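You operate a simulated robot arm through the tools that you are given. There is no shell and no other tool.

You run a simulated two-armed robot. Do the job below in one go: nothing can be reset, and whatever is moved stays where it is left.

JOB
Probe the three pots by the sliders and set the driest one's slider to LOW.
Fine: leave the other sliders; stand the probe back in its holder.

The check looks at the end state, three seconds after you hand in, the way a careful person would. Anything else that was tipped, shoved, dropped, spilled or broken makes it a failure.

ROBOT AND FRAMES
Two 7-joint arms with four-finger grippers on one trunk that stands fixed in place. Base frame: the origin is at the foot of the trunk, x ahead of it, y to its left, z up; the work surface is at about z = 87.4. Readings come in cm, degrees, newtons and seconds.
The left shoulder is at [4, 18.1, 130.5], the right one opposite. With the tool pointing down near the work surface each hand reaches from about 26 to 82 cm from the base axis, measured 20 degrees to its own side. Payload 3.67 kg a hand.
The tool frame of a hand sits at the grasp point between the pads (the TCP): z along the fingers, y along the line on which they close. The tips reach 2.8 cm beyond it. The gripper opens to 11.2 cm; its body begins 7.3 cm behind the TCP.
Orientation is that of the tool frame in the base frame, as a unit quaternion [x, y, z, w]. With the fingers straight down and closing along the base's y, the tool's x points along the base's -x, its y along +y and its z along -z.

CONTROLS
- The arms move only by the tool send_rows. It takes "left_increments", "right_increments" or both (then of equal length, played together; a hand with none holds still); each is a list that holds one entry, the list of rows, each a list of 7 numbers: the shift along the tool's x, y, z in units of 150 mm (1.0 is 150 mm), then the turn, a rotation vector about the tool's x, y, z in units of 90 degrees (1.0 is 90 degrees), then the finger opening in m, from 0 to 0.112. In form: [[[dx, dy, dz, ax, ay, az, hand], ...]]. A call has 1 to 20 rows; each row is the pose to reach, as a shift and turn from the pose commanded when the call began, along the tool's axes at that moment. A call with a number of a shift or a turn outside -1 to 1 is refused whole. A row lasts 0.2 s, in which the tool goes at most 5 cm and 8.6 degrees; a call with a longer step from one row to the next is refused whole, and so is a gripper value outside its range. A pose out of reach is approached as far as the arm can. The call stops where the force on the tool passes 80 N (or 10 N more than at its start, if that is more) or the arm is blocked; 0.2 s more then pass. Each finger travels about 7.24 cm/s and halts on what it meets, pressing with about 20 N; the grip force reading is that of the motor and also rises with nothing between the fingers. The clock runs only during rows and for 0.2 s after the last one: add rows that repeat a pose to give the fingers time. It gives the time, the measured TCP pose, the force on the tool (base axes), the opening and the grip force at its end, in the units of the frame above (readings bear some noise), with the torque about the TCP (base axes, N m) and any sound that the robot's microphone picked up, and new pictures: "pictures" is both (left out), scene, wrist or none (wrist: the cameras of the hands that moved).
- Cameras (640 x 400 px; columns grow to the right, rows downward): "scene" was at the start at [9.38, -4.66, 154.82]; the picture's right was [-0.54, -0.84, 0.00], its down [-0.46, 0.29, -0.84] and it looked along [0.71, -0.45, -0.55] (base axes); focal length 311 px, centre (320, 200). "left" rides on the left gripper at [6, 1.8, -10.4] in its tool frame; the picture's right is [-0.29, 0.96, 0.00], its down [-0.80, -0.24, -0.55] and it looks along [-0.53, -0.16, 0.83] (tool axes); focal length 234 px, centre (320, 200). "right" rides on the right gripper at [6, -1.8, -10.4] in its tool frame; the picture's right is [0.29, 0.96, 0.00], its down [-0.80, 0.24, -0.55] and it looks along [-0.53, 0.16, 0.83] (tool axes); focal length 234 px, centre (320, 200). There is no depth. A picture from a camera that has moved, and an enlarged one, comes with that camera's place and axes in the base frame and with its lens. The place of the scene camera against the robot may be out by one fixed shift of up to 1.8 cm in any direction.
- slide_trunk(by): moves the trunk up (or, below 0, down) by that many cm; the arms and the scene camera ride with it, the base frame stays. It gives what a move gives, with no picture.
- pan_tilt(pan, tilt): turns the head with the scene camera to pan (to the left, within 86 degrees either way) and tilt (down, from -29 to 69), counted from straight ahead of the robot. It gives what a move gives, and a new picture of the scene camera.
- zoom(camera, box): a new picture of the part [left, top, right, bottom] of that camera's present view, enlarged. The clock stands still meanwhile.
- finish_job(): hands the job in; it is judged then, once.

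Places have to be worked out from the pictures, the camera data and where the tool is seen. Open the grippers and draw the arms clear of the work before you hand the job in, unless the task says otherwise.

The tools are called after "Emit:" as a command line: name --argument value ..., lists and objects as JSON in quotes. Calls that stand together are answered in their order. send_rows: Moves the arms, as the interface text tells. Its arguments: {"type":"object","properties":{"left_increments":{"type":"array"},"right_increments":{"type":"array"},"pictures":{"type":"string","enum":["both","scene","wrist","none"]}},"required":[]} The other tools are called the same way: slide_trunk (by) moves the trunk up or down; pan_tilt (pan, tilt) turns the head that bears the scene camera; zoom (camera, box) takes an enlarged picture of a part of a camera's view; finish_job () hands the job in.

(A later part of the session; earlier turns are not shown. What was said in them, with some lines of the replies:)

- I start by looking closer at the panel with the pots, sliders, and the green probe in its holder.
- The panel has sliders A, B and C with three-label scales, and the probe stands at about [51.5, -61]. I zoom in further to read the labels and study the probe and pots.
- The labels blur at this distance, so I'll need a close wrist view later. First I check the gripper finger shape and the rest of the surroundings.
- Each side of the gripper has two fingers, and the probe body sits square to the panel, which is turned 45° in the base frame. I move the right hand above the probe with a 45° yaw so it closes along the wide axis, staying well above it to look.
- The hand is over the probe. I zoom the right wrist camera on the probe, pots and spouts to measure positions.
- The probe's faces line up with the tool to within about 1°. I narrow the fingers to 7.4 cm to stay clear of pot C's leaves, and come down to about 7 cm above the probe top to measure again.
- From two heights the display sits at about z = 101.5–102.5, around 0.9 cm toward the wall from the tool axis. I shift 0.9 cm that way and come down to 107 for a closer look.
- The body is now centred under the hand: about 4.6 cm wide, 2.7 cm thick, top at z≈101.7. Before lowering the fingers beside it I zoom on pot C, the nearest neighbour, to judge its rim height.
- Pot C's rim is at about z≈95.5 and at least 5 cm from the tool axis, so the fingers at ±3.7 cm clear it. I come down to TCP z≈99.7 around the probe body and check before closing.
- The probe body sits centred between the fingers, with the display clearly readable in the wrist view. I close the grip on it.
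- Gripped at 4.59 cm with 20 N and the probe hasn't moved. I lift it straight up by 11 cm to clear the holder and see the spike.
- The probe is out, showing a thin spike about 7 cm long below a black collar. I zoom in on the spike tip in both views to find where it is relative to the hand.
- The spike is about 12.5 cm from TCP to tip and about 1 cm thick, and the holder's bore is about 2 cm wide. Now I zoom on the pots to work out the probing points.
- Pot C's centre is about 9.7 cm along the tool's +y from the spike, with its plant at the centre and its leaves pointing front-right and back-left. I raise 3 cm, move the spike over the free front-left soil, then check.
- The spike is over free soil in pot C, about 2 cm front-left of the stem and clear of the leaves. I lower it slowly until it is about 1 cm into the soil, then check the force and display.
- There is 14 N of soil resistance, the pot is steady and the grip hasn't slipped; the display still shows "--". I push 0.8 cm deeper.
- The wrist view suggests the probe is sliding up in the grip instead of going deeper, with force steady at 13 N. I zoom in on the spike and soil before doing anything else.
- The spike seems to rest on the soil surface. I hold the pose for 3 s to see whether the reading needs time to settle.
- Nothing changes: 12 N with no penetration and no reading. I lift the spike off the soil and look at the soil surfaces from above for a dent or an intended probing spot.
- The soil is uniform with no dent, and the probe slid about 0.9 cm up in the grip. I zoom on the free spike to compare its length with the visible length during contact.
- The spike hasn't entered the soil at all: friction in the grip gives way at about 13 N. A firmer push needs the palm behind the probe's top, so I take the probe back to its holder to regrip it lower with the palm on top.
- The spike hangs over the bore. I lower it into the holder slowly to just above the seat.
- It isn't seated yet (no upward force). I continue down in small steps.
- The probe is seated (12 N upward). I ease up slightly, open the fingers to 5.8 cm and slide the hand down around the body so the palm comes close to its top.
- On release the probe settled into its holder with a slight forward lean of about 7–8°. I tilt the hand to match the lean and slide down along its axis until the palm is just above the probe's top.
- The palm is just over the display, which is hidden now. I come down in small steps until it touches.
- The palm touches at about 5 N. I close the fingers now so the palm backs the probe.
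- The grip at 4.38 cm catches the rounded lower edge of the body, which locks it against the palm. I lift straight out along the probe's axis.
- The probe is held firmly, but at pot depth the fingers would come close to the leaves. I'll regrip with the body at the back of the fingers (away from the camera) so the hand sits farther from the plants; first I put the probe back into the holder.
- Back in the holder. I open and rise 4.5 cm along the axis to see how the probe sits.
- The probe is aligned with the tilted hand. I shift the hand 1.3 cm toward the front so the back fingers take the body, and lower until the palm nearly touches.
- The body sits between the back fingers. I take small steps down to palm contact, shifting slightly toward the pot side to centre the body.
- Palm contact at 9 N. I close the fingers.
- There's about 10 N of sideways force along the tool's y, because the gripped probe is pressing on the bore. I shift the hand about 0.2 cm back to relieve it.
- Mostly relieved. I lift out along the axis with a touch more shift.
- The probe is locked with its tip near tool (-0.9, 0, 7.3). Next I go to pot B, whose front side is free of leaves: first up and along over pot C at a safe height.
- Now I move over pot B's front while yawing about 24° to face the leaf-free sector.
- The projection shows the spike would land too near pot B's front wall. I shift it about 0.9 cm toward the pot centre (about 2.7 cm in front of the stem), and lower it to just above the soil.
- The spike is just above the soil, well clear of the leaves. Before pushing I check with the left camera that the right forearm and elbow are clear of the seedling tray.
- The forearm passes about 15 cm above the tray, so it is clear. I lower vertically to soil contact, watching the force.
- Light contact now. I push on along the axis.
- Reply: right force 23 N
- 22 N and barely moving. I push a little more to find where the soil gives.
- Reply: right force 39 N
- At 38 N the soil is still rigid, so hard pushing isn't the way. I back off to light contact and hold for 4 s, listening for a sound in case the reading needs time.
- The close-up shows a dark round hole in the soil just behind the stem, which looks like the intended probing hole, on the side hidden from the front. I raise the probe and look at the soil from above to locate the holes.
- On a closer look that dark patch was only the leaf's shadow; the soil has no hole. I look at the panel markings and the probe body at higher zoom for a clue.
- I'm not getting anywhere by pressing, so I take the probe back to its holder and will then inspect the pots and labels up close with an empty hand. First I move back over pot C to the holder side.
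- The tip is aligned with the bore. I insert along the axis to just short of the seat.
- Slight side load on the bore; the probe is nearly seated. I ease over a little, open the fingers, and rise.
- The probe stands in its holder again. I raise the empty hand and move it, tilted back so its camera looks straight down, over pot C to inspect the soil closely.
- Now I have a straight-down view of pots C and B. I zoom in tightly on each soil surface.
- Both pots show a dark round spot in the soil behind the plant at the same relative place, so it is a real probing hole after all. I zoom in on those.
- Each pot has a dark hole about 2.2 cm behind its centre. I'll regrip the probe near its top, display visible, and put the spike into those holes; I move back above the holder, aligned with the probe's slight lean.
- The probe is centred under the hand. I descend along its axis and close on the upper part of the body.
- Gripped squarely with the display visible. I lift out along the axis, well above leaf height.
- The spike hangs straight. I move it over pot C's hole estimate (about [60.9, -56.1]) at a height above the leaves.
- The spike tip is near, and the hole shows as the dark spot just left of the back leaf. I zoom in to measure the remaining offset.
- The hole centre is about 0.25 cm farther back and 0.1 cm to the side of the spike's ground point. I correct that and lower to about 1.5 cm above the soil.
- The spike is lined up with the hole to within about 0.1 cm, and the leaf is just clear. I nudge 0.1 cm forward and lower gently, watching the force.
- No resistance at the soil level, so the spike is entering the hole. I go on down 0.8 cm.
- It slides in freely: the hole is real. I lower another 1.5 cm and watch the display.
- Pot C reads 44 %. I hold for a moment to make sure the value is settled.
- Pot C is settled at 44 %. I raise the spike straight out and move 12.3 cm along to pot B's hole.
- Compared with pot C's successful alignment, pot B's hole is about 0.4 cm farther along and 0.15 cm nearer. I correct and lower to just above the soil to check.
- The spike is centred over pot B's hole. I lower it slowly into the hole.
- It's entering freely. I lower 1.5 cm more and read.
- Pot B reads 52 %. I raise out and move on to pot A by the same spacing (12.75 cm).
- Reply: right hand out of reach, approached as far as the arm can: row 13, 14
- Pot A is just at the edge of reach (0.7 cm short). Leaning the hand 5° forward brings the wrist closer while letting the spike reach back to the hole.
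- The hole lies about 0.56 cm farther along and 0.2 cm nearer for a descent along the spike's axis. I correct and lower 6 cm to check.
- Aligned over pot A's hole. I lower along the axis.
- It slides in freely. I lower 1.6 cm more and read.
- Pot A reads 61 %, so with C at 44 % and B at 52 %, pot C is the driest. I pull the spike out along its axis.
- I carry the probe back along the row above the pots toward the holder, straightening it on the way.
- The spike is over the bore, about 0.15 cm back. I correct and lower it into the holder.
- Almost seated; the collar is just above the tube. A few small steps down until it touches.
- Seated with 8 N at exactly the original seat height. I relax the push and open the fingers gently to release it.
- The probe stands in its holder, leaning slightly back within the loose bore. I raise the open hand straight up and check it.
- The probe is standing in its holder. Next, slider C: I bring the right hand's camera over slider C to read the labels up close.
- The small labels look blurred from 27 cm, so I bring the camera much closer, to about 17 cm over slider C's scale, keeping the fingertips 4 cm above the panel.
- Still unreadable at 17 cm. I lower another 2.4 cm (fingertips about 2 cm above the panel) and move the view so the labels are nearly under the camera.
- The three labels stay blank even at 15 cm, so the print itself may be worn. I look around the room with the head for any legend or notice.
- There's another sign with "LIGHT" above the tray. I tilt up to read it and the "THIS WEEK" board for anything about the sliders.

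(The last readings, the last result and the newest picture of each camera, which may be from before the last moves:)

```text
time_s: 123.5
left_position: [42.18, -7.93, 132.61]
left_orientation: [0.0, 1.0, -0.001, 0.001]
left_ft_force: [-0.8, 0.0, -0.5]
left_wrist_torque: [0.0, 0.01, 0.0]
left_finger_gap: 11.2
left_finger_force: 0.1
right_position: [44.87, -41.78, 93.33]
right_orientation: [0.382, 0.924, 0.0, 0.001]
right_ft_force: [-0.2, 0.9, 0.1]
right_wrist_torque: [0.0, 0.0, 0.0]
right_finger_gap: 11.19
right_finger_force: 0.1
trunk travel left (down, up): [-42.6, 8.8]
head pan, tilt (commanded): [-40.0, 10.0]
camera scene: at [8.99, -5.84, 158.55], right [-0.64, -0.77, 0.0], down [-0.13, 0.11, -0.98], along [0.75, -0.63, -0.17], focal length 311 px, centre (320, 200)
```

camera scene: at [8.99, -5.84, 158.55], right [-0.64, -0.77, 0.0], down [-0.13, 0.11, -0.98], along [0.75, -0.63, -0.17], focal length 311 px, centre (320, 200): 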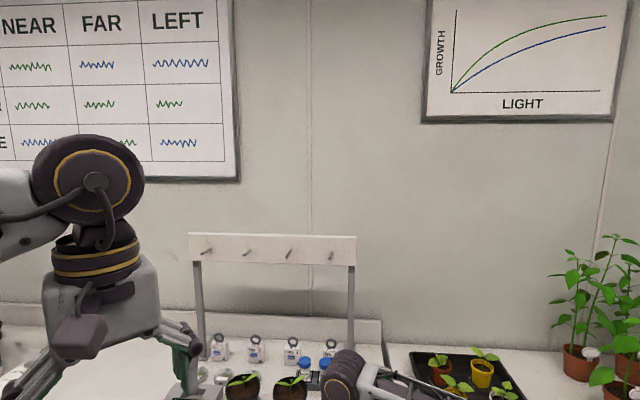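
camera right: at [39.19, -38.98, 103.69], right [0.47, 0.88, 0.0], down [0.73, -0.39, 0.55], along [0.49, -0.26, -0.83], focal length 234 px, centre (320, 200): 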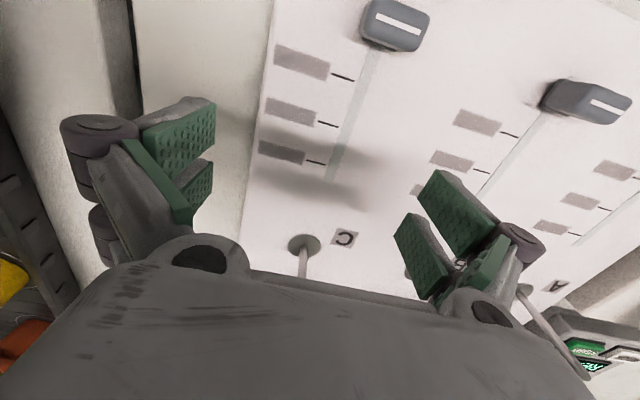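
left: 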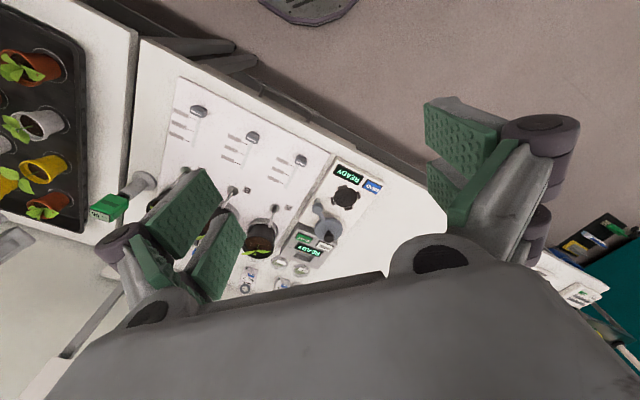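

No legend anywhere. I turn the head back to the panel and try one closer look at the labels by tilting the right hand forward so its camera comes within about 12 cm.

Emit:
pan_tilt --pan -32.6 --tilt 33.1

Emit:
send_rows --right_increments '[[[-0.003, -0.009, -0.05, 0, -0.065, 0, 0.112], [-0.006, -0.018, -0.07, 0, -0.13, 0, 0.112], [-0.009, -0.026, -0.07, 0, -0.195, 0, 0.112], [-0.013, -0.035, -0.07, 0, -0.26, 0, 0.112], [-0.016, -0.044, -0.07, 0, -0.325, 0, 0.112], [-0.019, -0.052, -0.07, 0, -0.389, 0, 0.112], [-0.019, -0.052, -0.07, 0, -0.389, 0, 0.112]]]'

Emit:
zoom --camera "right" --box '[240, 0, 400, 110]'

```text
time_s: 124.4
left_position: [42.16, -7.88, 132.49]
left_orientation: [0.0, 1.0, 0.0, 0.0]
left_ft_force: [0.3, -0.1, -0.3]
left_wrist_torque: [-0.02, -0.01, 0.01]
left_finger_gap: 11.2
left_finger_force: 0.0
right_position: [44.81, -41.87, 93.33]
right_orientation: [0.382, 0.924, 0.0, 0.0]
right_ft_force: [0.0, 0.2, 0.3]
right_wrist_torque: [-0.04, -0.03, 0.0]
right_finger_gap: 11.2
right_finger_force: 0.1
trunk travel left (down, up): [-42.6, 8.8]
head pan, tilt (commanded): [-32.6, 33.1]
camera scene: at [9.38, -4.66, 154.83], right [-0.54, -0.84, 0.0], down [-0.46, 0.29, -0.84], along [0.71, -0.45, -0.55], focal length 311 px, centre (320, 200)
```

scene: 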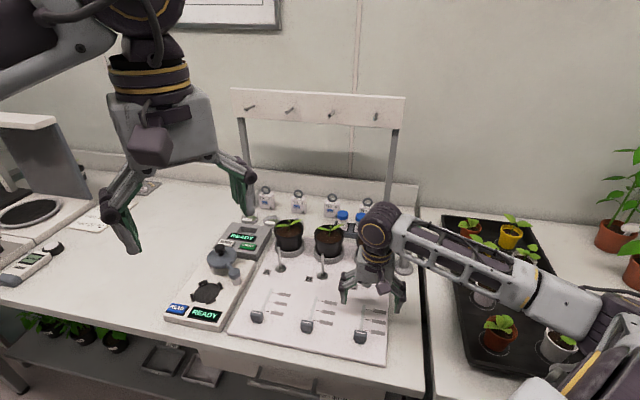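

```text
time_s: 126.0
left_position: [42.25, -7.9, 132.56]
left_orientation: [0.0, 1.0, 0.0, 0.0]
left_ft_force: [0.1, -0.2, -0.4]
left_wrist_torque: [0.04, -0.02, 0.03]
left_finger_gap: 11.22
left_finger_force: 0.0
right_position: [44.44, -42.56, 94.54]
right_orientation: [0.366, 0.881, -0.116, 0.278]
right_ft_force: [-0.8, -0.7, -0.7]
right_wrist_torque: [0.02, 0.0, 0.04]
right_finger_gap: 11.19
right_finger_force: 0.0
trunk travel left (down, up): [-42.6, 8.8]
head pan, tilt (commanded): [-32.6, 33.1]
camera scene: at [9.39, -4.66, 154.82], right [-0.54, -0.84, 0.0], down [-0.46, 0.29, -0.84], along [0.71, -0.45, -0.55], focal length 311 px, centre (320, 200)
camera right: at [35.44, -36.29, 99.45], right [0.51, 0.84, -0.17], down [0.41, -0.07, 0.91], along [0.76, -0.53, -0.38], focal length 234 px, centre (320, 200)
```

scene: 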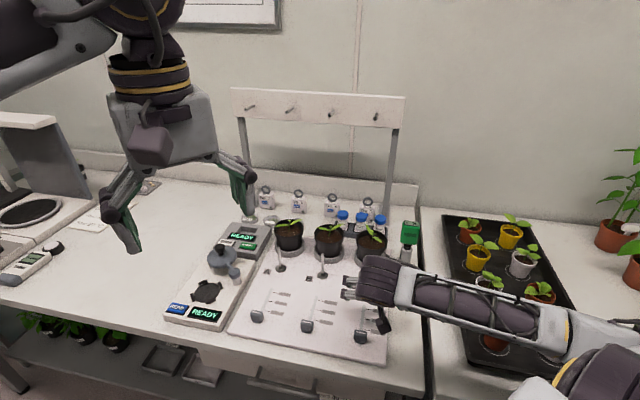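
right: 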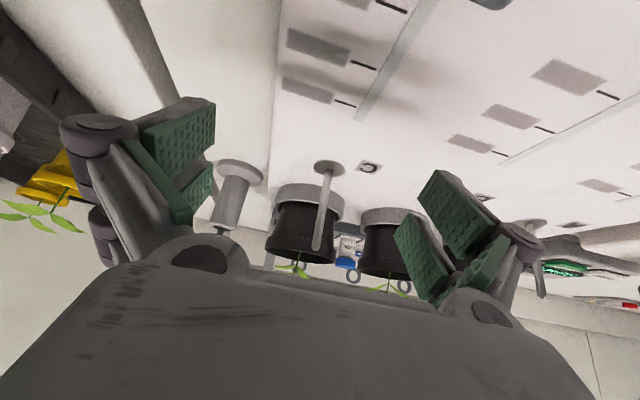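

```text
3.64 times, centred on (320, 55) of right
camera zoom: at [35.44, -36.29, 99.45], right [0.51, 0.84, -0.17], down [0.41, -0.07, 0.91], along [0.76, -0.53, -0.38], focal length 852 px, centre (320, 727)
```

zoom: 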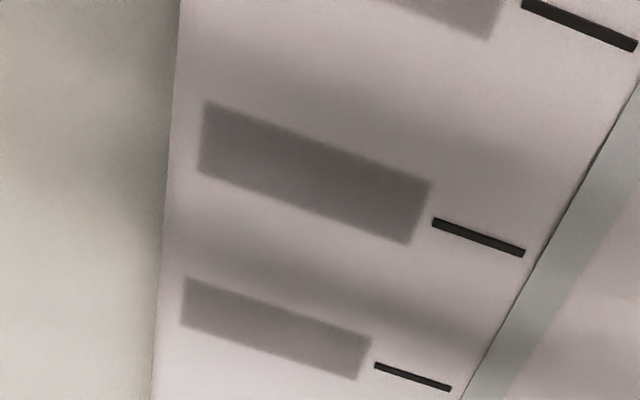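

The label print is simply gone, so I go by the scale itself: the knob rests below three equally spaced marks, so LOW is the first mark above the rest position. I straighten the hand and bring it over slider C's knob.

Emit:
send_rows --right_increments '[[[0.01, 0.015, -0.1, 0, 0.05, 0, 0.112], [0.03, 0.035, -0.2, 0, 0.11, 0, 0.112], [0.05, 0.055, -0.3, 0, 0.17, 0, 0.1], [0.07, 0.08, -0.38, 0, 0.23, 0, 0.09], [0.09, 0.1, -0.45, 0, 0.29, 0, 0.08], [0.11, 0.12, -0.51, 0, 0.34, 0, 0.07], [0.121, 0.137, -0.541, 0, 0.389, 0, 0.06], [0.121, 0.137, -0.541, 0, 0.389, 0, 0.055]]]'

Emit:
zoom --camera "right" --box '[230, 40, 410, 200]'

```text
time_s: 127.8
left_position: [41.95, -7.97, 132.53]
left_orientation: [0.0, 1.0, 0.0, -0.001]
left_ft_force: [-0.9, -0.9, 0.0]
left_wrist_torque: [0.02, 0.02, 0.0]
left_finger_gap: 11.18
left_finger_force: 0.1
right_position: [41.5, -36.71, 100.16]
right_orientation: [0.383, 0.924, 0.001, -0.001]
right_ft_force: [-0.1, 0.1, -0.9]
right_wrist_torque: [-0.01, 0.01, 0.0]
right_finger_gap: 5.52
right_finger_force: 0.1
trunk travel left (down, up): [-42.6, 8.8]
head pan, tilt (commanded): [-32.6, 33.1]
camera scene: at [9.36, -4.65, 154.83], right [-0.54, -0.84, 0.0], down [-0.46, 0.29, -0.84], along [0.71, -0.45, -0.55], focal length 311 px, centre (320, 200)
camera right: at [35.94, -33.96, 110.44], right [0.47, 0.88, 0.0], down [0.73, -0.39, 0.55], along [0.49, -0.26, -0.83], focal length 234 px, centre (320, 200)
```

scene: 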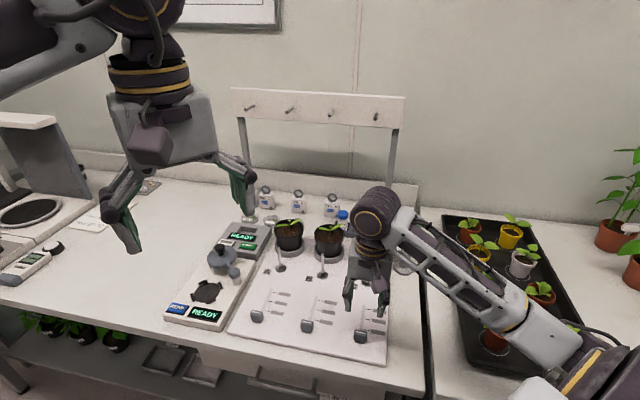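
right: 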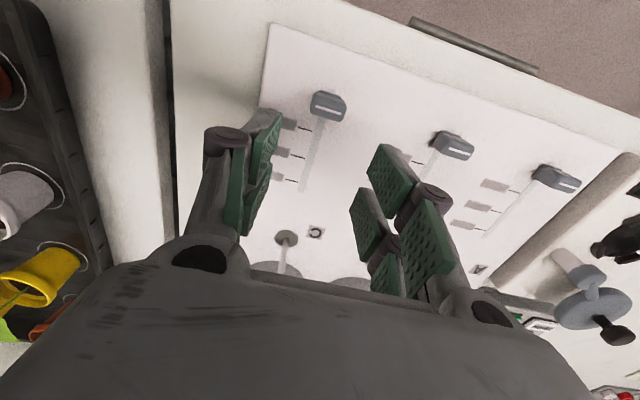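

```text
2.50 times, centred on (320, 120) of right
camera zoom: at [35.94, -33.96, 110.44], right [0.47, 0.88, 0.0], down [0.73, -0.39, 0.55], along [0.49, -0.26, -0.83], focal length 585 px, centre (320, 400)
```

zoom: 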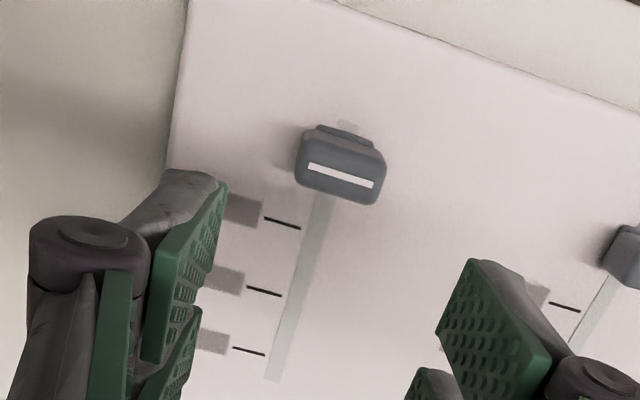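

The knob sits almost exactly between the front fingers. I centre (x +0.15, y +0.17 cm) and go down to just above knob height to check.

Emit:
send_rows --right_increments '[[[0.01, 0.011, 0.08, 0, 0, 0, 0.055], [0.01, 0.011, 0.18, 0, 0, 0, 0.055], [0.01, 0.011, 0.28, 0, 0, 0, 0.055], [0.01, 0.011, 0.36, 0, 0, 0, 0.055], [0.01, 0.011, 0.42, 0, 0, 0, 0.055], [0.01, 0.011, 0.42, 0, 0, 0, 0.055]]]' --pictures "wrist"

Emit:
zoom --camera "right" --box '[220, 60, 420, 240]'

Emit:
zoom --camera "scene" --box '[320, 270, 410, 370]'

```text
time_s: 129.2
left_position: [42.2, -8.02, 132.52]
left_orientation: [-0.001, 1.0, 0.0, 0.0]
left_ft_force: [-0.3, 0.9, 0.4]
left_wrist_torque: [0.02, -0.04, -0.01]
left_finger_gap: 11.17
left_finger_force: 0.1
right_position: [41.63, -36.57, 93.61]
right_orientation: [0.382, 0.924, 0.0, 0.0]
right_ft_force: [-0.1, 0.7, 0.2]
right_wrist_torque: [0.0, 0.02, -0.01]
right_finger_gap: 5.51
right_finger_force: 0.1
trunk travel left (down, up): [-42.6, 8.8]
head pan, tilt (commanded): [-32.6, 33.1]
camera right: at [36.0, -33.78, 104.09], right [0.47, 0.88, 0.0], down [0.73, -0.39, 0.55], along [0.49, -0.26, -0.83], focal length 234 px, centre (320, 200)
```

right: 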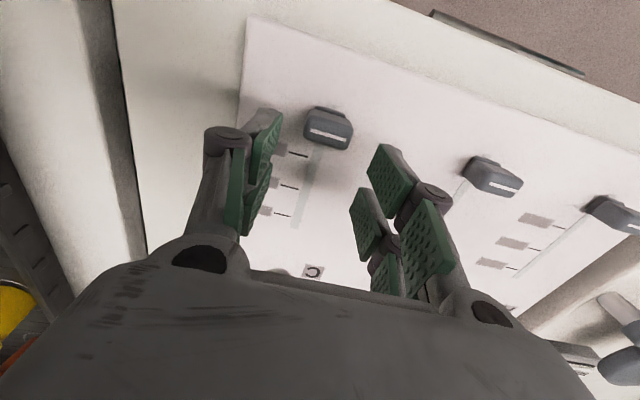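

```text
2.22 times, centred on (320, 150) of right
camera zoom: at [36.0, -33.78, 104.09], right [0.47, 0.88, 0.0], down [0.73, -0.39, 0.55], along [0.49, -0.26, -0.83], focal length 520 px, centre (320, 311)
```

zoom: 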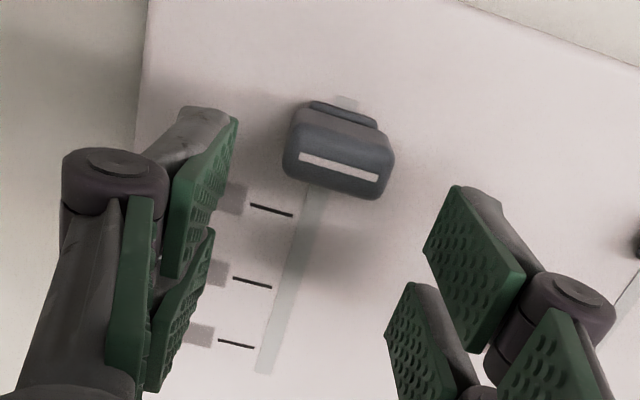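

```text
4.00 times, centred on (365, 320) of scene
camera zoom: at [9.38, -4.65, 154.83], right [-0.54, -0.84, 0.0], down [-0.46, 0.29, -0.84], along [0.71, -0.45, -0.55], focal length 1245 px, centre (140, -280)
```

zoom: 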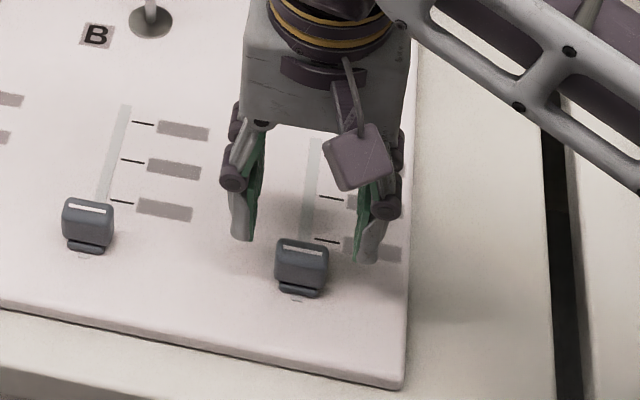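

The knob is between the front finger pads. I shift 0.3 cm forward to centre it and lower slowly beside it, watching for panel contact.

Emit:
send_rows --right_increments '[[[0.02, 0, 0.02, 0, 0, 0, 0.055], [0.02, 0, 0.05, 0, 0, 0, 0.055], [0.02, 0, 0.08, 0, 0, 0, 0.055], [0.02, 0, 0.1, 0, 0, 0, 0.055]]]' --pictures "wrist"

Emit:
zoom --camera "right" --box '[220, 60, 420, 240]'

Emit:
zoom --camera "scene" --box '[320, 270, 410, 370]'

```text
time_s: 130.2
left_position: [42.22, -7.96, 132.55]
left_orientation: [-0.001, 1.0, 0.001, 0.0]
left_ft_force: [-0.2, 0.1, 0.2]
left_wrist_torque: [0.03, 0.02, -0.02]
left_finger_gap: 11.19
left_finger_force: 0.1
right_position: [41.29, -36.42, 92.28]
right_orientation: [0.382, 0.924, -0.001, -0.001]
right_ft_force: [0.2, -0.4, 0.0]
right_wrist_torque: [-0.01, 0.0, -0.02]
right_finger_gap: 5.5
right_finger_force: 0.0
trunk travel left (down, up): [-42.6, 8.8]
head pan, tilt (commanded): [-32.6, 33.1]
camera right: at [35.77, -33.55, 102.63], right [0.47, 0.88, 0.0], down [0.73, -0.39, 0.55], along [0.49, -0.26, -0.83], focal length 234 px, centre (320, 200)
```

right: 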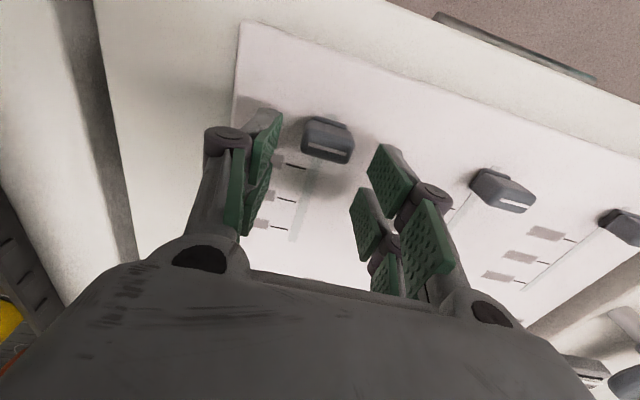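

```text
2.22 times, centred on (320, 150) of right
camera zoom: at [35.77, -33.55, 102.63], right [0.47, 0.88, 0.0], down [0.73, -0.39, 0.55], along [0.49, -0.26, -0.83], focal length 520 px, centre (320, 311)
```

zoom: 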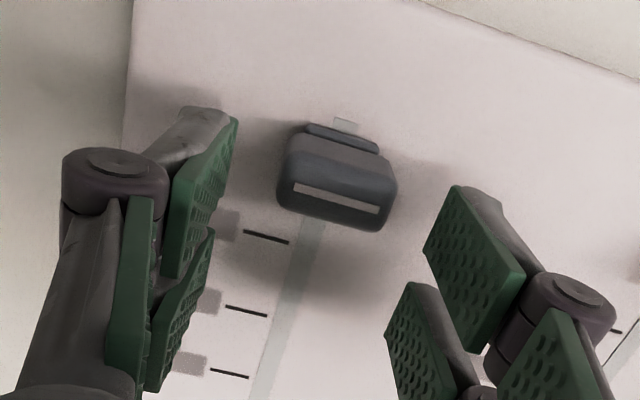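

```text
4.00 times, centred on (365, 320) of scene
camera zoom: at [9.37, -4.65, 154.83], right [-0.54, -0.84, 0.0], down [-0.46, 0.29, -0.84], along [0.71, -0.45, -0.55], focal length 1245 px, centre (140, -280)
```

zoom: 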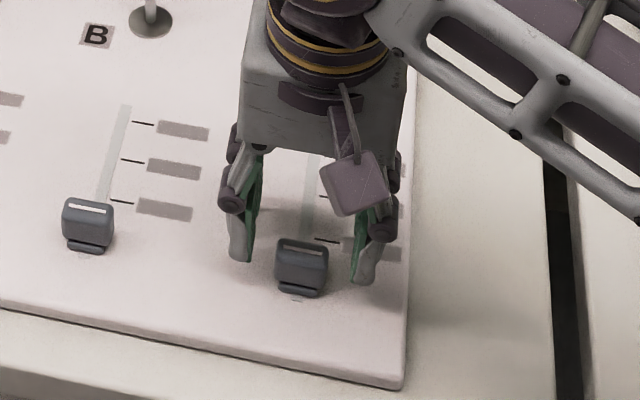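

The fingertips are beside the knob without touching the panel. I close on the knob.

Emit:
send_rows --right_increments '[[[0, 0, 0, 0, 0, 0, 0.045], [0, 0, 0, 0, 0, 0, 0.036], [0, 0, 0, 0, 0, 0, 0.028], [0, 0, 0, 0, 0, 0, 0.02], [0, 0, 0, 0, 0, 0, 0.02]]]' --pictures "wrist"

Emit:
zoom --camera "right" --box '[220, 60, 420, 240]'

Emit:
zoom --camera "scene" --box '[320, 270, 410, 370]'

```text
time_s: 131.4
left_position: [42.23, -7.97, 132.6]
left_orientation: [0.0, 1.0, -0.001, -0.001]
left_ft_force: [0.3, 0.7, 0.5]
left_wrist_torque: [-0.05, -0.03, 0.01]
left_finger_gap: 11.21
left_finger_force: 0.1
right_position: [41.29, -36.31, 92.23]
right_orientation: [0.383, 0.924, 0.0, 0.001]
right_ft_force: [-0.6, -0.4, 0.0]
right_wrist_torque: [0.0, -0.02, 0.01]
right_finger_gap: 2.93
right_finger_force: 45.2
trunk travel left (down, up): [-42.6, 8.8]
head pan, tilt (commanded): [-32.6, 33.1]
camera right: at [35.76, -33.56, 102.63], right [0.47, 0.88, 0.0], down [0.73, -0.39, 0.55], along [0.49, -0.26, -0.83], focal length 234 px, centre (320, 200)
```

right: 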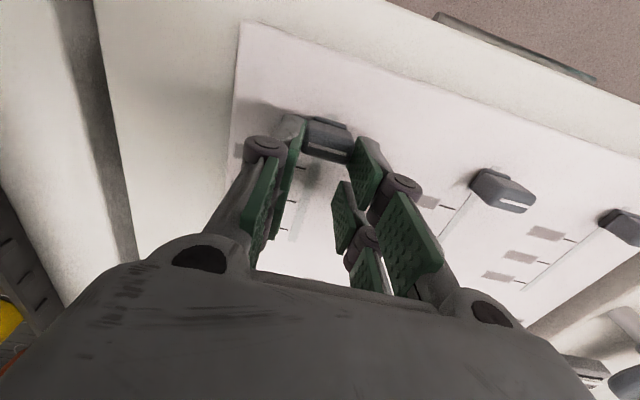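

```text
2.22 times, centred on (320, 150) of right
camera zoom: at [35.76, -33.56, 102.63], right [0.47, 0.88, 0.0], down [0.73, -0.39, 0.55], along [0.49, -0.26, -0.83], focal length 520 px, centre (320, 311)
```

zoom: 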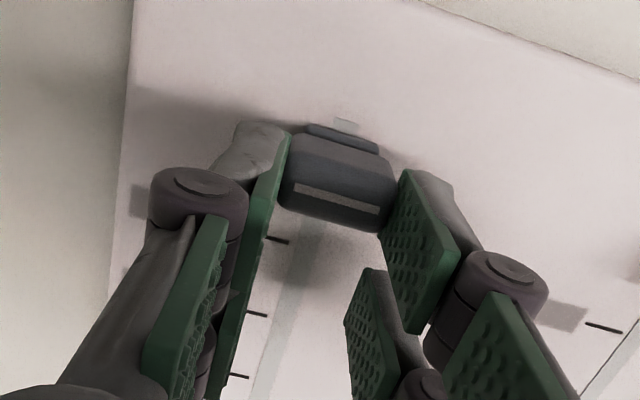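

```text
4.00 times, centred on (365, 320) of scene
camera zoom: at [9.37, -4.66, 154.83], right [-0.54, -0.84, 0.0], down [-0.46, 0.29, -0.84], along [0.71, -0.45, -0.55], focal length 1245 px, centre (140, -280)
```

zoom: 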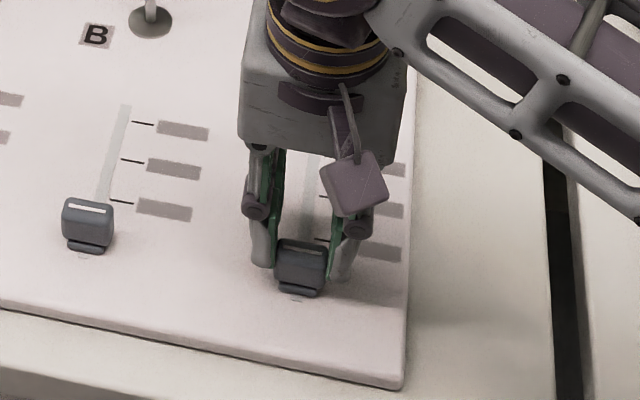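

The knob is gripped (2.93 cm). I slide it slowly toward the pots, 1.2 cm first, to check that it moves freely.

Emit:
send_rows --right_increments '[[[-0.015, 0, 0, 0, 0, 0, 0.02], [-0.03, 0, 0, 0, 0, 0, 0.02], [-0.045, 0, 0, 0, 0, 0, 0.02], [-0.06, 0, 0, 0, 0, 0, 0.02], [-0.075, 0, 0, 0, 0, 0, 0.02], [-0.08, 0, 0, 0, 0, 0, 0.02]]]' --pictures "wrist"

Emit:
zoom --camera "scene" --box '[320, 270, 410, 370]'

```text
time_s: 132.8
left_position: [42.06, -7.96, 132.5]
left_orientation: [0.0, 1.0, 0.0, 0.0]
left_ft_force: [0.1, 0.1, -0.7]
left_wrist_torque: [0.03, 0.0, 0.01]
left_finger_gap: 11.2
left_finger_force: 0.1
right_position: [42.15, -37.36, 92.29]
right_orientation: [0.383, 0.924, -0.001, 0.0]
right_ft_force: [-2.2, -1.7, 5.2]
right_wrist_torque: [0.52, 0.6, 0.14]
right_finger_gap: 2.94
right_finger_force: 44.7
trunk travel left (down, up): [-42.6, 8.8]
head pan, tilt (commanded): [-32.6, 33.1]
camera right: at [36.6, -34.4, 102.63], right [0.47, 0.88, 0.0], down [0.73, -0.39, 0.55], along [0.49, -0.26, -0.83], focal length 234 px, centre (320, 200)
```

right: 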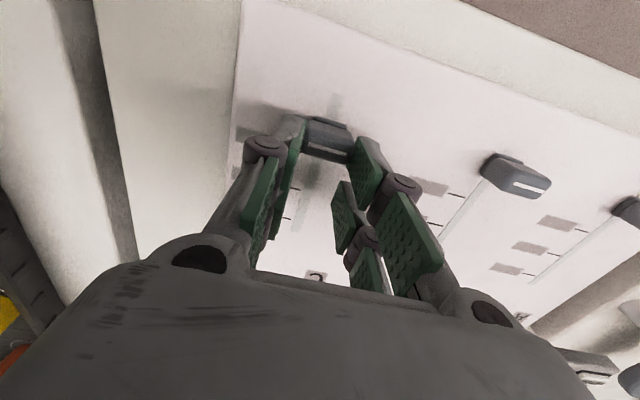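

```text
4.00 times, centred on (365, 320) of scene
camera zoom: at [9.31, -4.66, 154.83], right [-0.54, -0.84, 0.0], down [-0.46, 0.29, -0.84], along [0.71, -0.45, -0.55], focal length 1245 px, centre (140, -280)
```

zoom: 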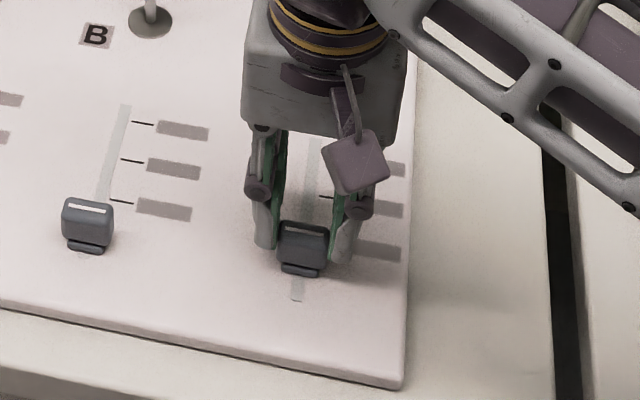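

The knob moves with the hand. I continue to a total of 2.7 cm and look.

Emit:
send_rows --right_increments '[[[-0.015, 0, 0, 0, 0, 0, 0.02], [-0.03, 0, 0, 0, 0, 0, 0.02], [-0.045, 0, 0, 0, 0, 0, 0.02], [-0.06, 0, 0, 0, 0, 0, 0.02], [-0.075, 0, 0, 0, 0, 0, 0.02], [-0.09, 0, 0, 0, 0, 0, 0.02], [-0.1, 0, 0, 0, 0, 0, 0.02], [-0.1, 0, 0, 0, 0, 0, 0.02]]]' --pictures "wrist"

Emit:
zoom --camera "scene" --box '[320, 270, 410, 370]'

Emit:
zoom --camera "right" --box '[220, 60, 420, 240]'

```text
time_s: 134.6
left_position: [42.25, -8.09, 132.52]
left_orientation: [0.0, 1.0, -0.001, -0.001]
left_ft_force: [0.2, 0.0, 0.7]
left_wrist_torque: [-0.02, 0.01, 0.0]
left_finger_gap: 11.22
left_finger_force: 0.1
right_position: [43.39, -38.27, 92.33]
right_orientation: [0.382, 0.924, 0.001, 0.0]
right_ft_force: [-1.2, -3.6, 4.3]
right_wrist_torque: [-0.41, -0.21, 0.05]
right_finger_gap: 2.91
right_finger_force: 44.7
trunk travel left (down, up): [-42.6, 8.8]
head pan, tilt (commanded): [-32.6, 33.1]
camera right: at [37.66, -35.46, 102.62], right [0.47, 0.88, 0.0], down [0.73, -0.39, 0.55], along [0.49, -0.26, -0.83], focal length 234 px, centre (320, 200)
```

right: 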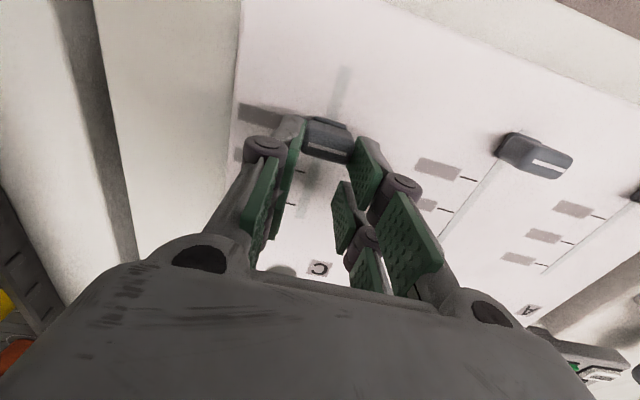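

```text
4.00 times, centred on (365, 320) of scene
camera zoom: at [9.32, -4.69, 154.83], right [-0.54, -0.84, 0.0], down [-0.46, 0.29, -0.84], along [0.71, -0.45, -0.55], focal length 1245 px, centre (140, -280)
```

zoom: 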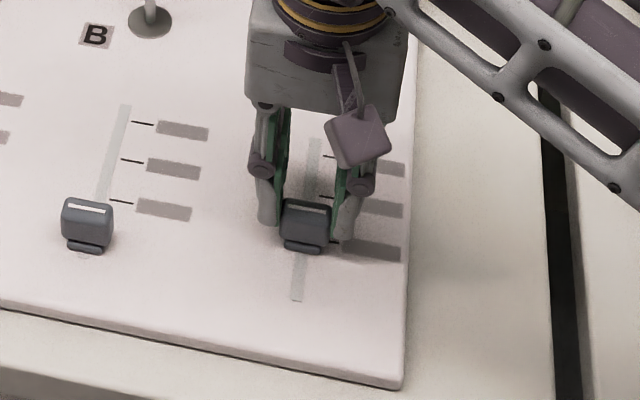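

```text
2.22 times, centred on (320, 150) of right
camera zoom: at [37.66, -35.46, 102.62], right [0.47, 0.88, 0.0], down [0.73, -0.39, 0.55], along [0.49, -0.26, -0.83], focal length 520 px, centre (320, 311)
```

zoom: 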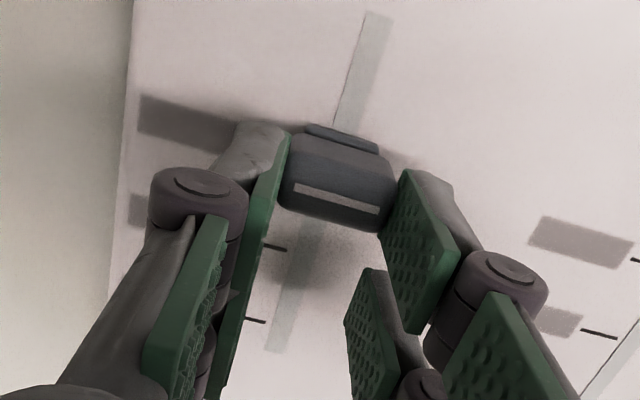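

The knob now looks level with the first mark. I release it, rise, and check the alignment from above.

Emit:
send_rows --right_increments '[[[0, 0, 0, 0, 0, 0, 0.032], [0, 0, 0, 0, 0, 0, 0.04], [0, 0, 0, 0, 0, 0, 0.05], [0, 0, 0, 0, 0, 0, 0.056], [0, 0, -0.1, 0, 0, 0, 0.056], [0, 0, -0.25, 0, 0, 0, 0.056], [0, 0, -0.4, 0, 0, 0, 0.056], [0, 0, -0.5, 0, 0, 0, 0.056], [0, 0, -0.5, 0, 0, 0, 0.056]]]'

Emit:
zoom --camera "right" --box '[250, 50, 390, 180]'

Emit:
zoom --camera "scene" --box '[330, 280, 400, 350]'

```text
time_s: 136.6
left_position: [42.2, -7.85, 132.5]
left_orientation: [0.0, 1.0, 0.0, -0.001]
left_ft_force: [0.6, 0.1, 0.2]
left_wrist_torque: [0.01, 0.0, 0.02]
left_finger_gap: 11.21
left_finger_force: 0.2
right_position: [43.31, -38.07, 99.81]
right_orientation: [0.382, 0.924, 0.0, 0.0]
right_ft_force: [-0.5, -0.7, 0.3]
right_wrist_torque: [0.0, -0.01, 0.01]
right_finger_gap: 5.59
right_finger_force: 0.1
trunk travel left (down, up): [-42.6, 8.8]
head pan, tilt (commanded): [-32.6, 33.1]
camera scene: at [9.39, -4.64, 154.82], right [-0.54, -0.84, 0.0], down [-0.46, 0.29, -0.84], along [0.71, -0.45, -0.55], focal length 311 px, centre (320, 200)
camera right: at [37.73, -35.34, 110.11], right [0.47, 0.88, 0.0], down [0.73, -0.39, 0.55], along [0.49, -0.26, -0.83], focal length 234 px, centre (320, 200)
```

scene: 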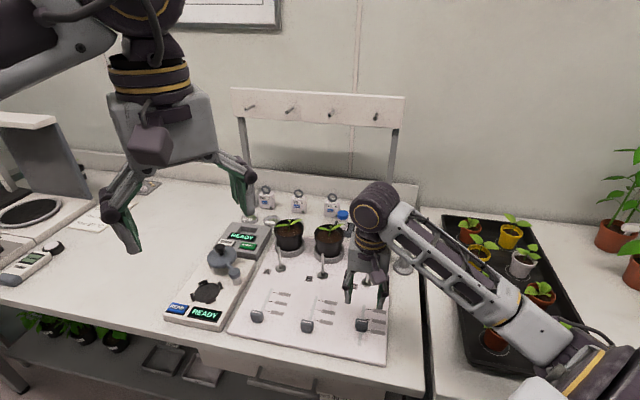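
right: 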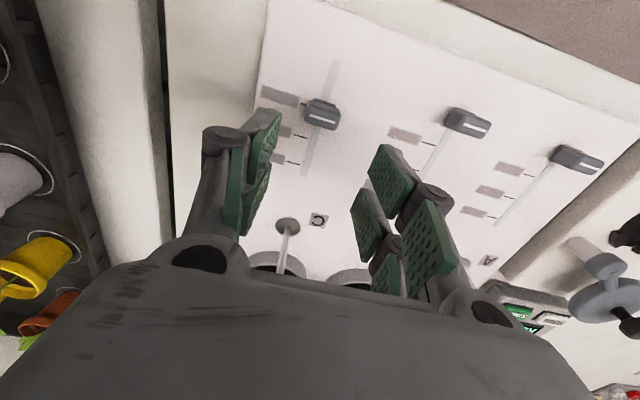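

```text
3.08 times, centred on (320, 115) of right
camera zoom: at [37.73, -35.34, 110.11], right [0.47, 0.88, 0.0], down [0.73, -0.39, 0.55], along [0.49, -0.26, -0.83], focal length 720 px, centre (320, 462)
```

zoom: 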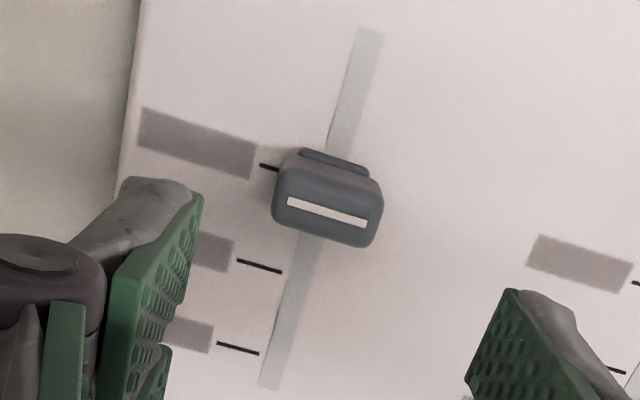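

```text
5.71 times, centred on (365, 315) of scene
camera zoom: at [9.39, -4.64, 154.82], right [-0.54, -0.84, 0.0], down [-0.46, 0.29, -0.84], along [0.71, -0.45, -0.55], focal length 1778 px, centre (63, -457)
```

zoom: 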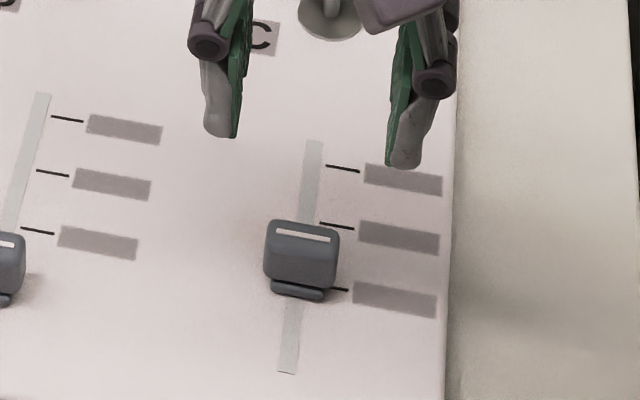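

The white line appears level with the first mark. To be sure, I look straight down at the knob.

Emit:
send_rows --right_increments '[[[-0.015, 0.028, -0.02, 0, 0.055, 0, 0.07], [-0.03, 0.056, -0.03, 0, 0.11, 0, 0.085], [-0.045, 0.085, -0.03, 0, 0.165, 0, 0.1], [-0.061, 0.113, -0.03, 0, 0.222, 0, 0.112], [-0.061, 0.113, -0.03, 0, 0.222, 0, 0.112]]]' --pictures "wrist"

Emit:
zoom --camera "right" --box '[240, 90, 360, 200]'

```text
time_s: 137.8
left_position: [42.11, -8.06, 132.59]
left_orientation: [0.0, 1.0, 0.0, 0.0]
left_ft_force: [-0.5, -0.6, -0.6]
left_wrist_torque: [0.0, 0.0, -0.01]
left_finger_gap: 11.18
left_finger_force: 0.1
right_position: [45.09, -37.67, 100.31]
right_orientation: [0.376, 0.91, 0.066, -0.161]
right_ft_force: [-1.3, 0.0, -0.5]
right_wrist_torque: [0.0, 0.02, -0.02]
right_finger_gap: 11.2
right_finger_force: 0.0
trunk travel left (down, up): [-42.6, 8.8]
head pan, tilt (commanded): [-32.6, 33.1]
camera right: at [42.29, -37.62, 112.01], right [0.49, 0.87, 0.1], down [0.83, -0.49, 0.25], along [0.26, -0.04, -0.96], focal length 234 px, centre (320, 200)
```

right: 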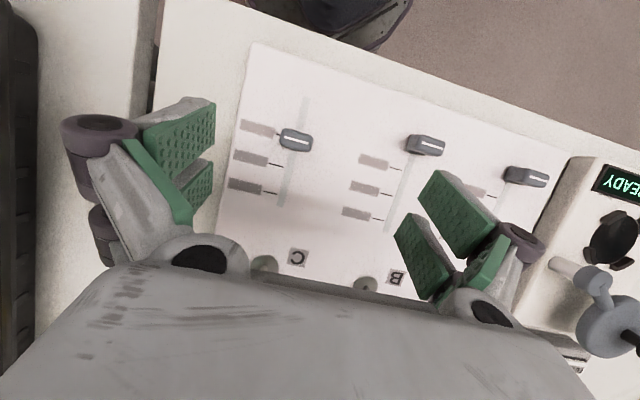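

```text
3.64 times, centred on (300, 145) of right
camera zoom: at [42.29, -37.62, 112.01], right [0.49, 0.87, 0.1], down [0.83, -0.49, 0.25], along [0.26, -0.04, -0.96], focal length 852 px, centre (393, 400)
```

zoom: 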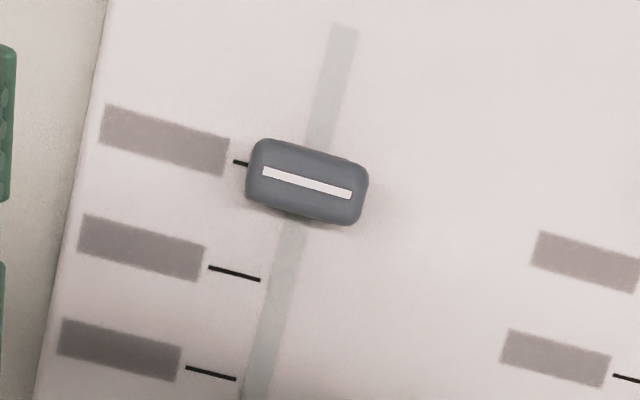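

Seen from straight above, the white line sits on the first mark to within about 1–2 mm. Now I raise the right hand well clear and check everything.

Emit:
send_rows --right_increments '[[[0, 0, -0.15, 0, -0.05, 0, 0.112], [0, 0, -0.3, 0, -0.1, 0, 0.112], [0, 0, -0.5, 0, -0.16, 0, 0.112], [0, 0, -0.7, 0, -0.222, 0, 0.112], [0, 0, -0.95, 0, -0.222, 0, 0.112], [0, 0, -0.95, 0, -0.222, 0, 0.112]]]' --pictures "none"

Emit:
send_rows --right_increments '[[[0.05, -0.1, -0.15, 0, 0, 0, 0.112], [0.1, -0.2, -0.3, 0, 0, 0, 0.112], [0.15, -0.3, -0.45, 0, 0, 0, 0.112], [0.15, -0.45, -0.6, 0, 0, 0, 0.112], [0.15, -0.6, -0.7, 0, 0, 0, 0.112], [0.15, -0.75, -0.8, 0, 0, 0, 0.112], [0.15, -0.75, -0.8, 0, 0, 0, 0.112]]]'

Emit:
zoom --camera "scene" --box '[220, 200, 440, 370]'

Emit:
zoom --camera "scene" --box '[330, 280, 400, 350]'

Emit:
zoom --camera "scene" --box '[260, 205, 430, 285]'

```text
time_s: 139.2
left_position: [42.17, -7.91, 132.48]
left_orientation: [0.0, 1.0, 0.0, 0.0]
left_ft_force: [-0.1, 0.0, 0.1]
left_wrist_torque: [-0.03, -0.03, -0.02]
left_finger_gap: 11.2
left_finger_force: 0.1
right_position: [48.52, -41.38, 113.51]
right_orientation: [0.384, 0.923, 0.001, 0.0]
right_ft_force: [0.1, -0.2, -0.2]
right_wrist_torque: [0.01, -0.02, -0.02]
right_finger_gap: 11.24
right_finger_force: 0.0
trunk travel left (down, up): [-42.6, 8.8]
head pan, tilt (commanded): [-32.6, 33.1]
```

```text
time_s: 140.8
left_position: [42.25, -8.04, 132.63]
left_orientation: [0.001, 1.0, 0.0, 0.0]
left_ft_force: [-0.6, 1.2, 0.5]
left_wrist_torque: [0.01, 0.02, 0.01]
left_finger_gap: 11.18
left_finger_force: 0.0
right_position: [38.93, -47.6, 125.5]
right_orientation: [0.383, 0.924, 0.001, 0.0]
right_ft_force: [0.1, -0.1, -0.5]
right_wrist_torque: [0.0, -0.01, 0.0]
right_finger_gap: 11.2
right_finger_force: 0.0
trunk travel left (down, up): [-42.6, 8.8]
head pan, tilt (commanded): [-32.6, 33.1]
camera scene: at [9.47, -4.72, 154.81], right [-0.54, -0.84, 0.0], down [-0.46, 0.29, -0.84], along [0.71, -0.45, -0.55], focal length 311 px, centre (320, 200)
camera right: at [33.51, -44.82, 135.79], right [0.47, 0.88, 0.0], down [0.73, -0.39, 0.55], along [0.49, -0.26, -0.83], focal length 234 px, centre (320, 200)
```

scene: 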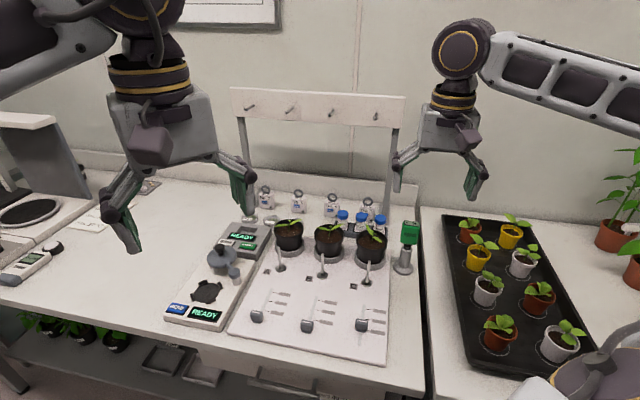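
right: 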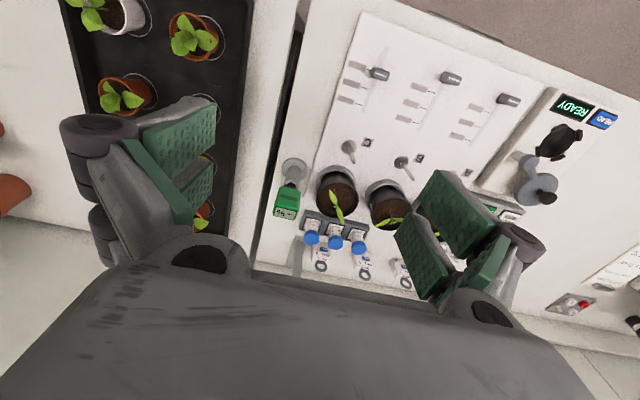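

```text
2.35 times, centred on (330, 285) of scene
camera zoom: at [9.47, -4.72, 154.81], right [-0.54, -0.84, 0.0], down [-0.46, 0.29, -0.84], along [0.71, -0.45, -0.55], focal length 732 px, centre (296, 0)
```

zoom: 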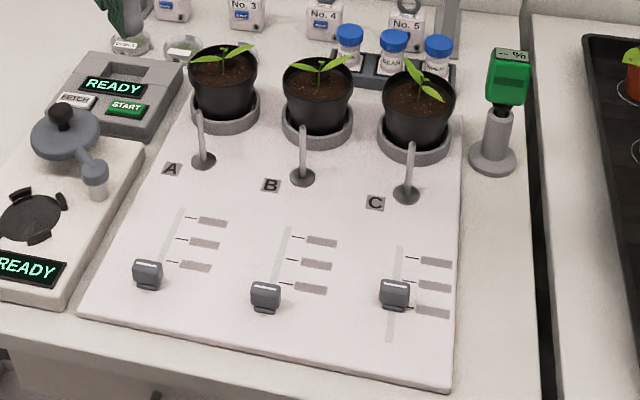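

```text
5.71 times, centred on (365, 315) of scene
camera zoom: at [9.47, -4.72, 154.81], right [-0.54, -0.84, 0.0], down [-0.46, 0.29, -0.84], along [0.71, -0.45, -0.55], focal length 1778 px, centre (63, -457)
```

zoom: 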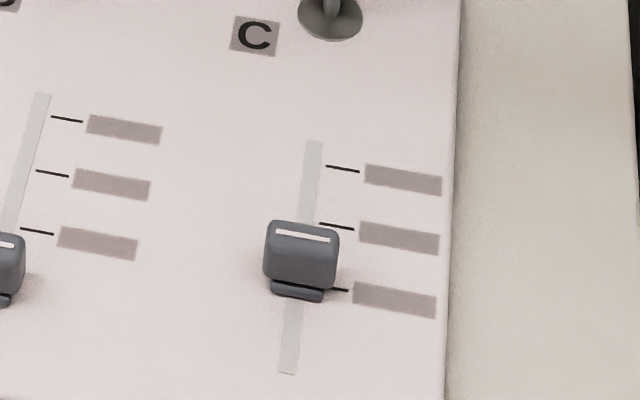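

```text
3.76 times, centred on (345, 245) of scene
camera zoom: at [9.47, -4.72, 154.81], right [-0.54, -0.84, 0.0], down [-0.46, 0.29, -0.84], along [0.71, -0.45, -0.55], focal length 1172 px, centre (226, 31)
```

zoom: 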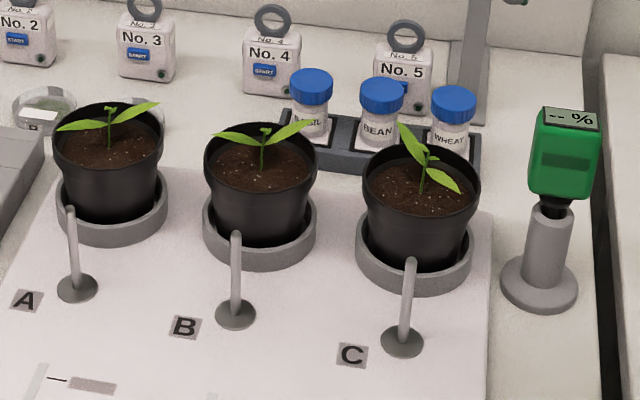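

All pots, plants and the other sliders are undisturbed, and the probe stands in its holder. One last check of slider C's line against the mark from the raised wrist camera.

Emit:
zoom --camera "right" --box '[330, 50, 420, 120]'

Emit:
zoom --camera "right" --box '[265, 150, 325, 225]'

```text
5.71 times, centred on (375, 85) of right
camera zoom: at [33.51, -44.82, 135.79], right [0.47, 0.88, 0.0], down [0.73, -0.39, 0.55], along [0.49, -0.26, -0.83], focal length 1338 px, centre (6, 857)
```

zoom: 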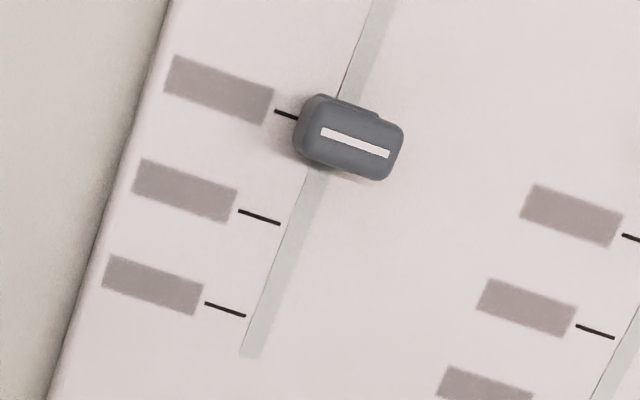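

```text
5.33 times, centred on (295, 188) of right
camera zoom: at [33.51, -44.82, 135.79], right [0.47, 0.88, 0.0], down [0.73, -0.39, 0.55], along [0.49, -0.26, -0.83], focal length 1249 px, centre (453, 267)
```

zoom: 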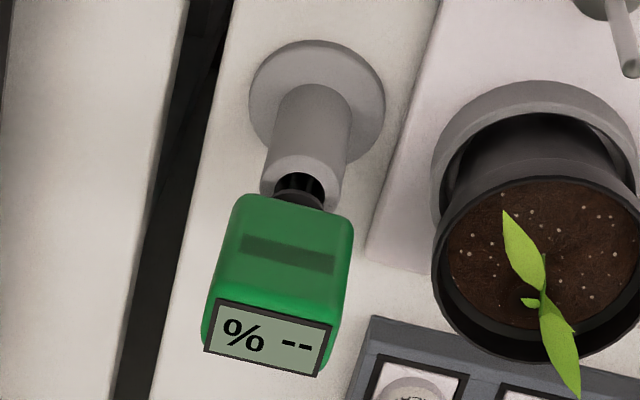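

Slider C's line sits right on the first mark, and the probe is in its holder with both hands open and clear. I'm handing the job in.

Emit:
finish_job

```text
The job is handed in.
```

I probed all three pots, and pot C is the driest. I set its slider to the first mark above its rest position, taking that to be LOW.

| Pot | Reading |
|---|---|
| A | 61 % |
| B | 52 % |
| C | 44 % |

- **LOW is an assumption:** the labels beside the sliders look blank, even from about 12 cm. I found no legend elsewhere in the room, so I took the mark nearest the rest position as LOW. The white line on slider C sits within about 2 mm of that mark.
- **Pressing on the soil:** the spike only goes in through a small hole behind each plant. Before I found those, I pressed on bare soil in pots C (about 14 N) and B (about 39 N). I saw no marks on the soil and no damage to either pot.
- **Probe:** it is back in its holder but leans back slightly, because the holder fits loosely. It stood upright at the start.
- **Everything else:** sliders A and B are where they were, and I saw nothing tipped, spilled or broken. Both grippers are open and clear of the work.
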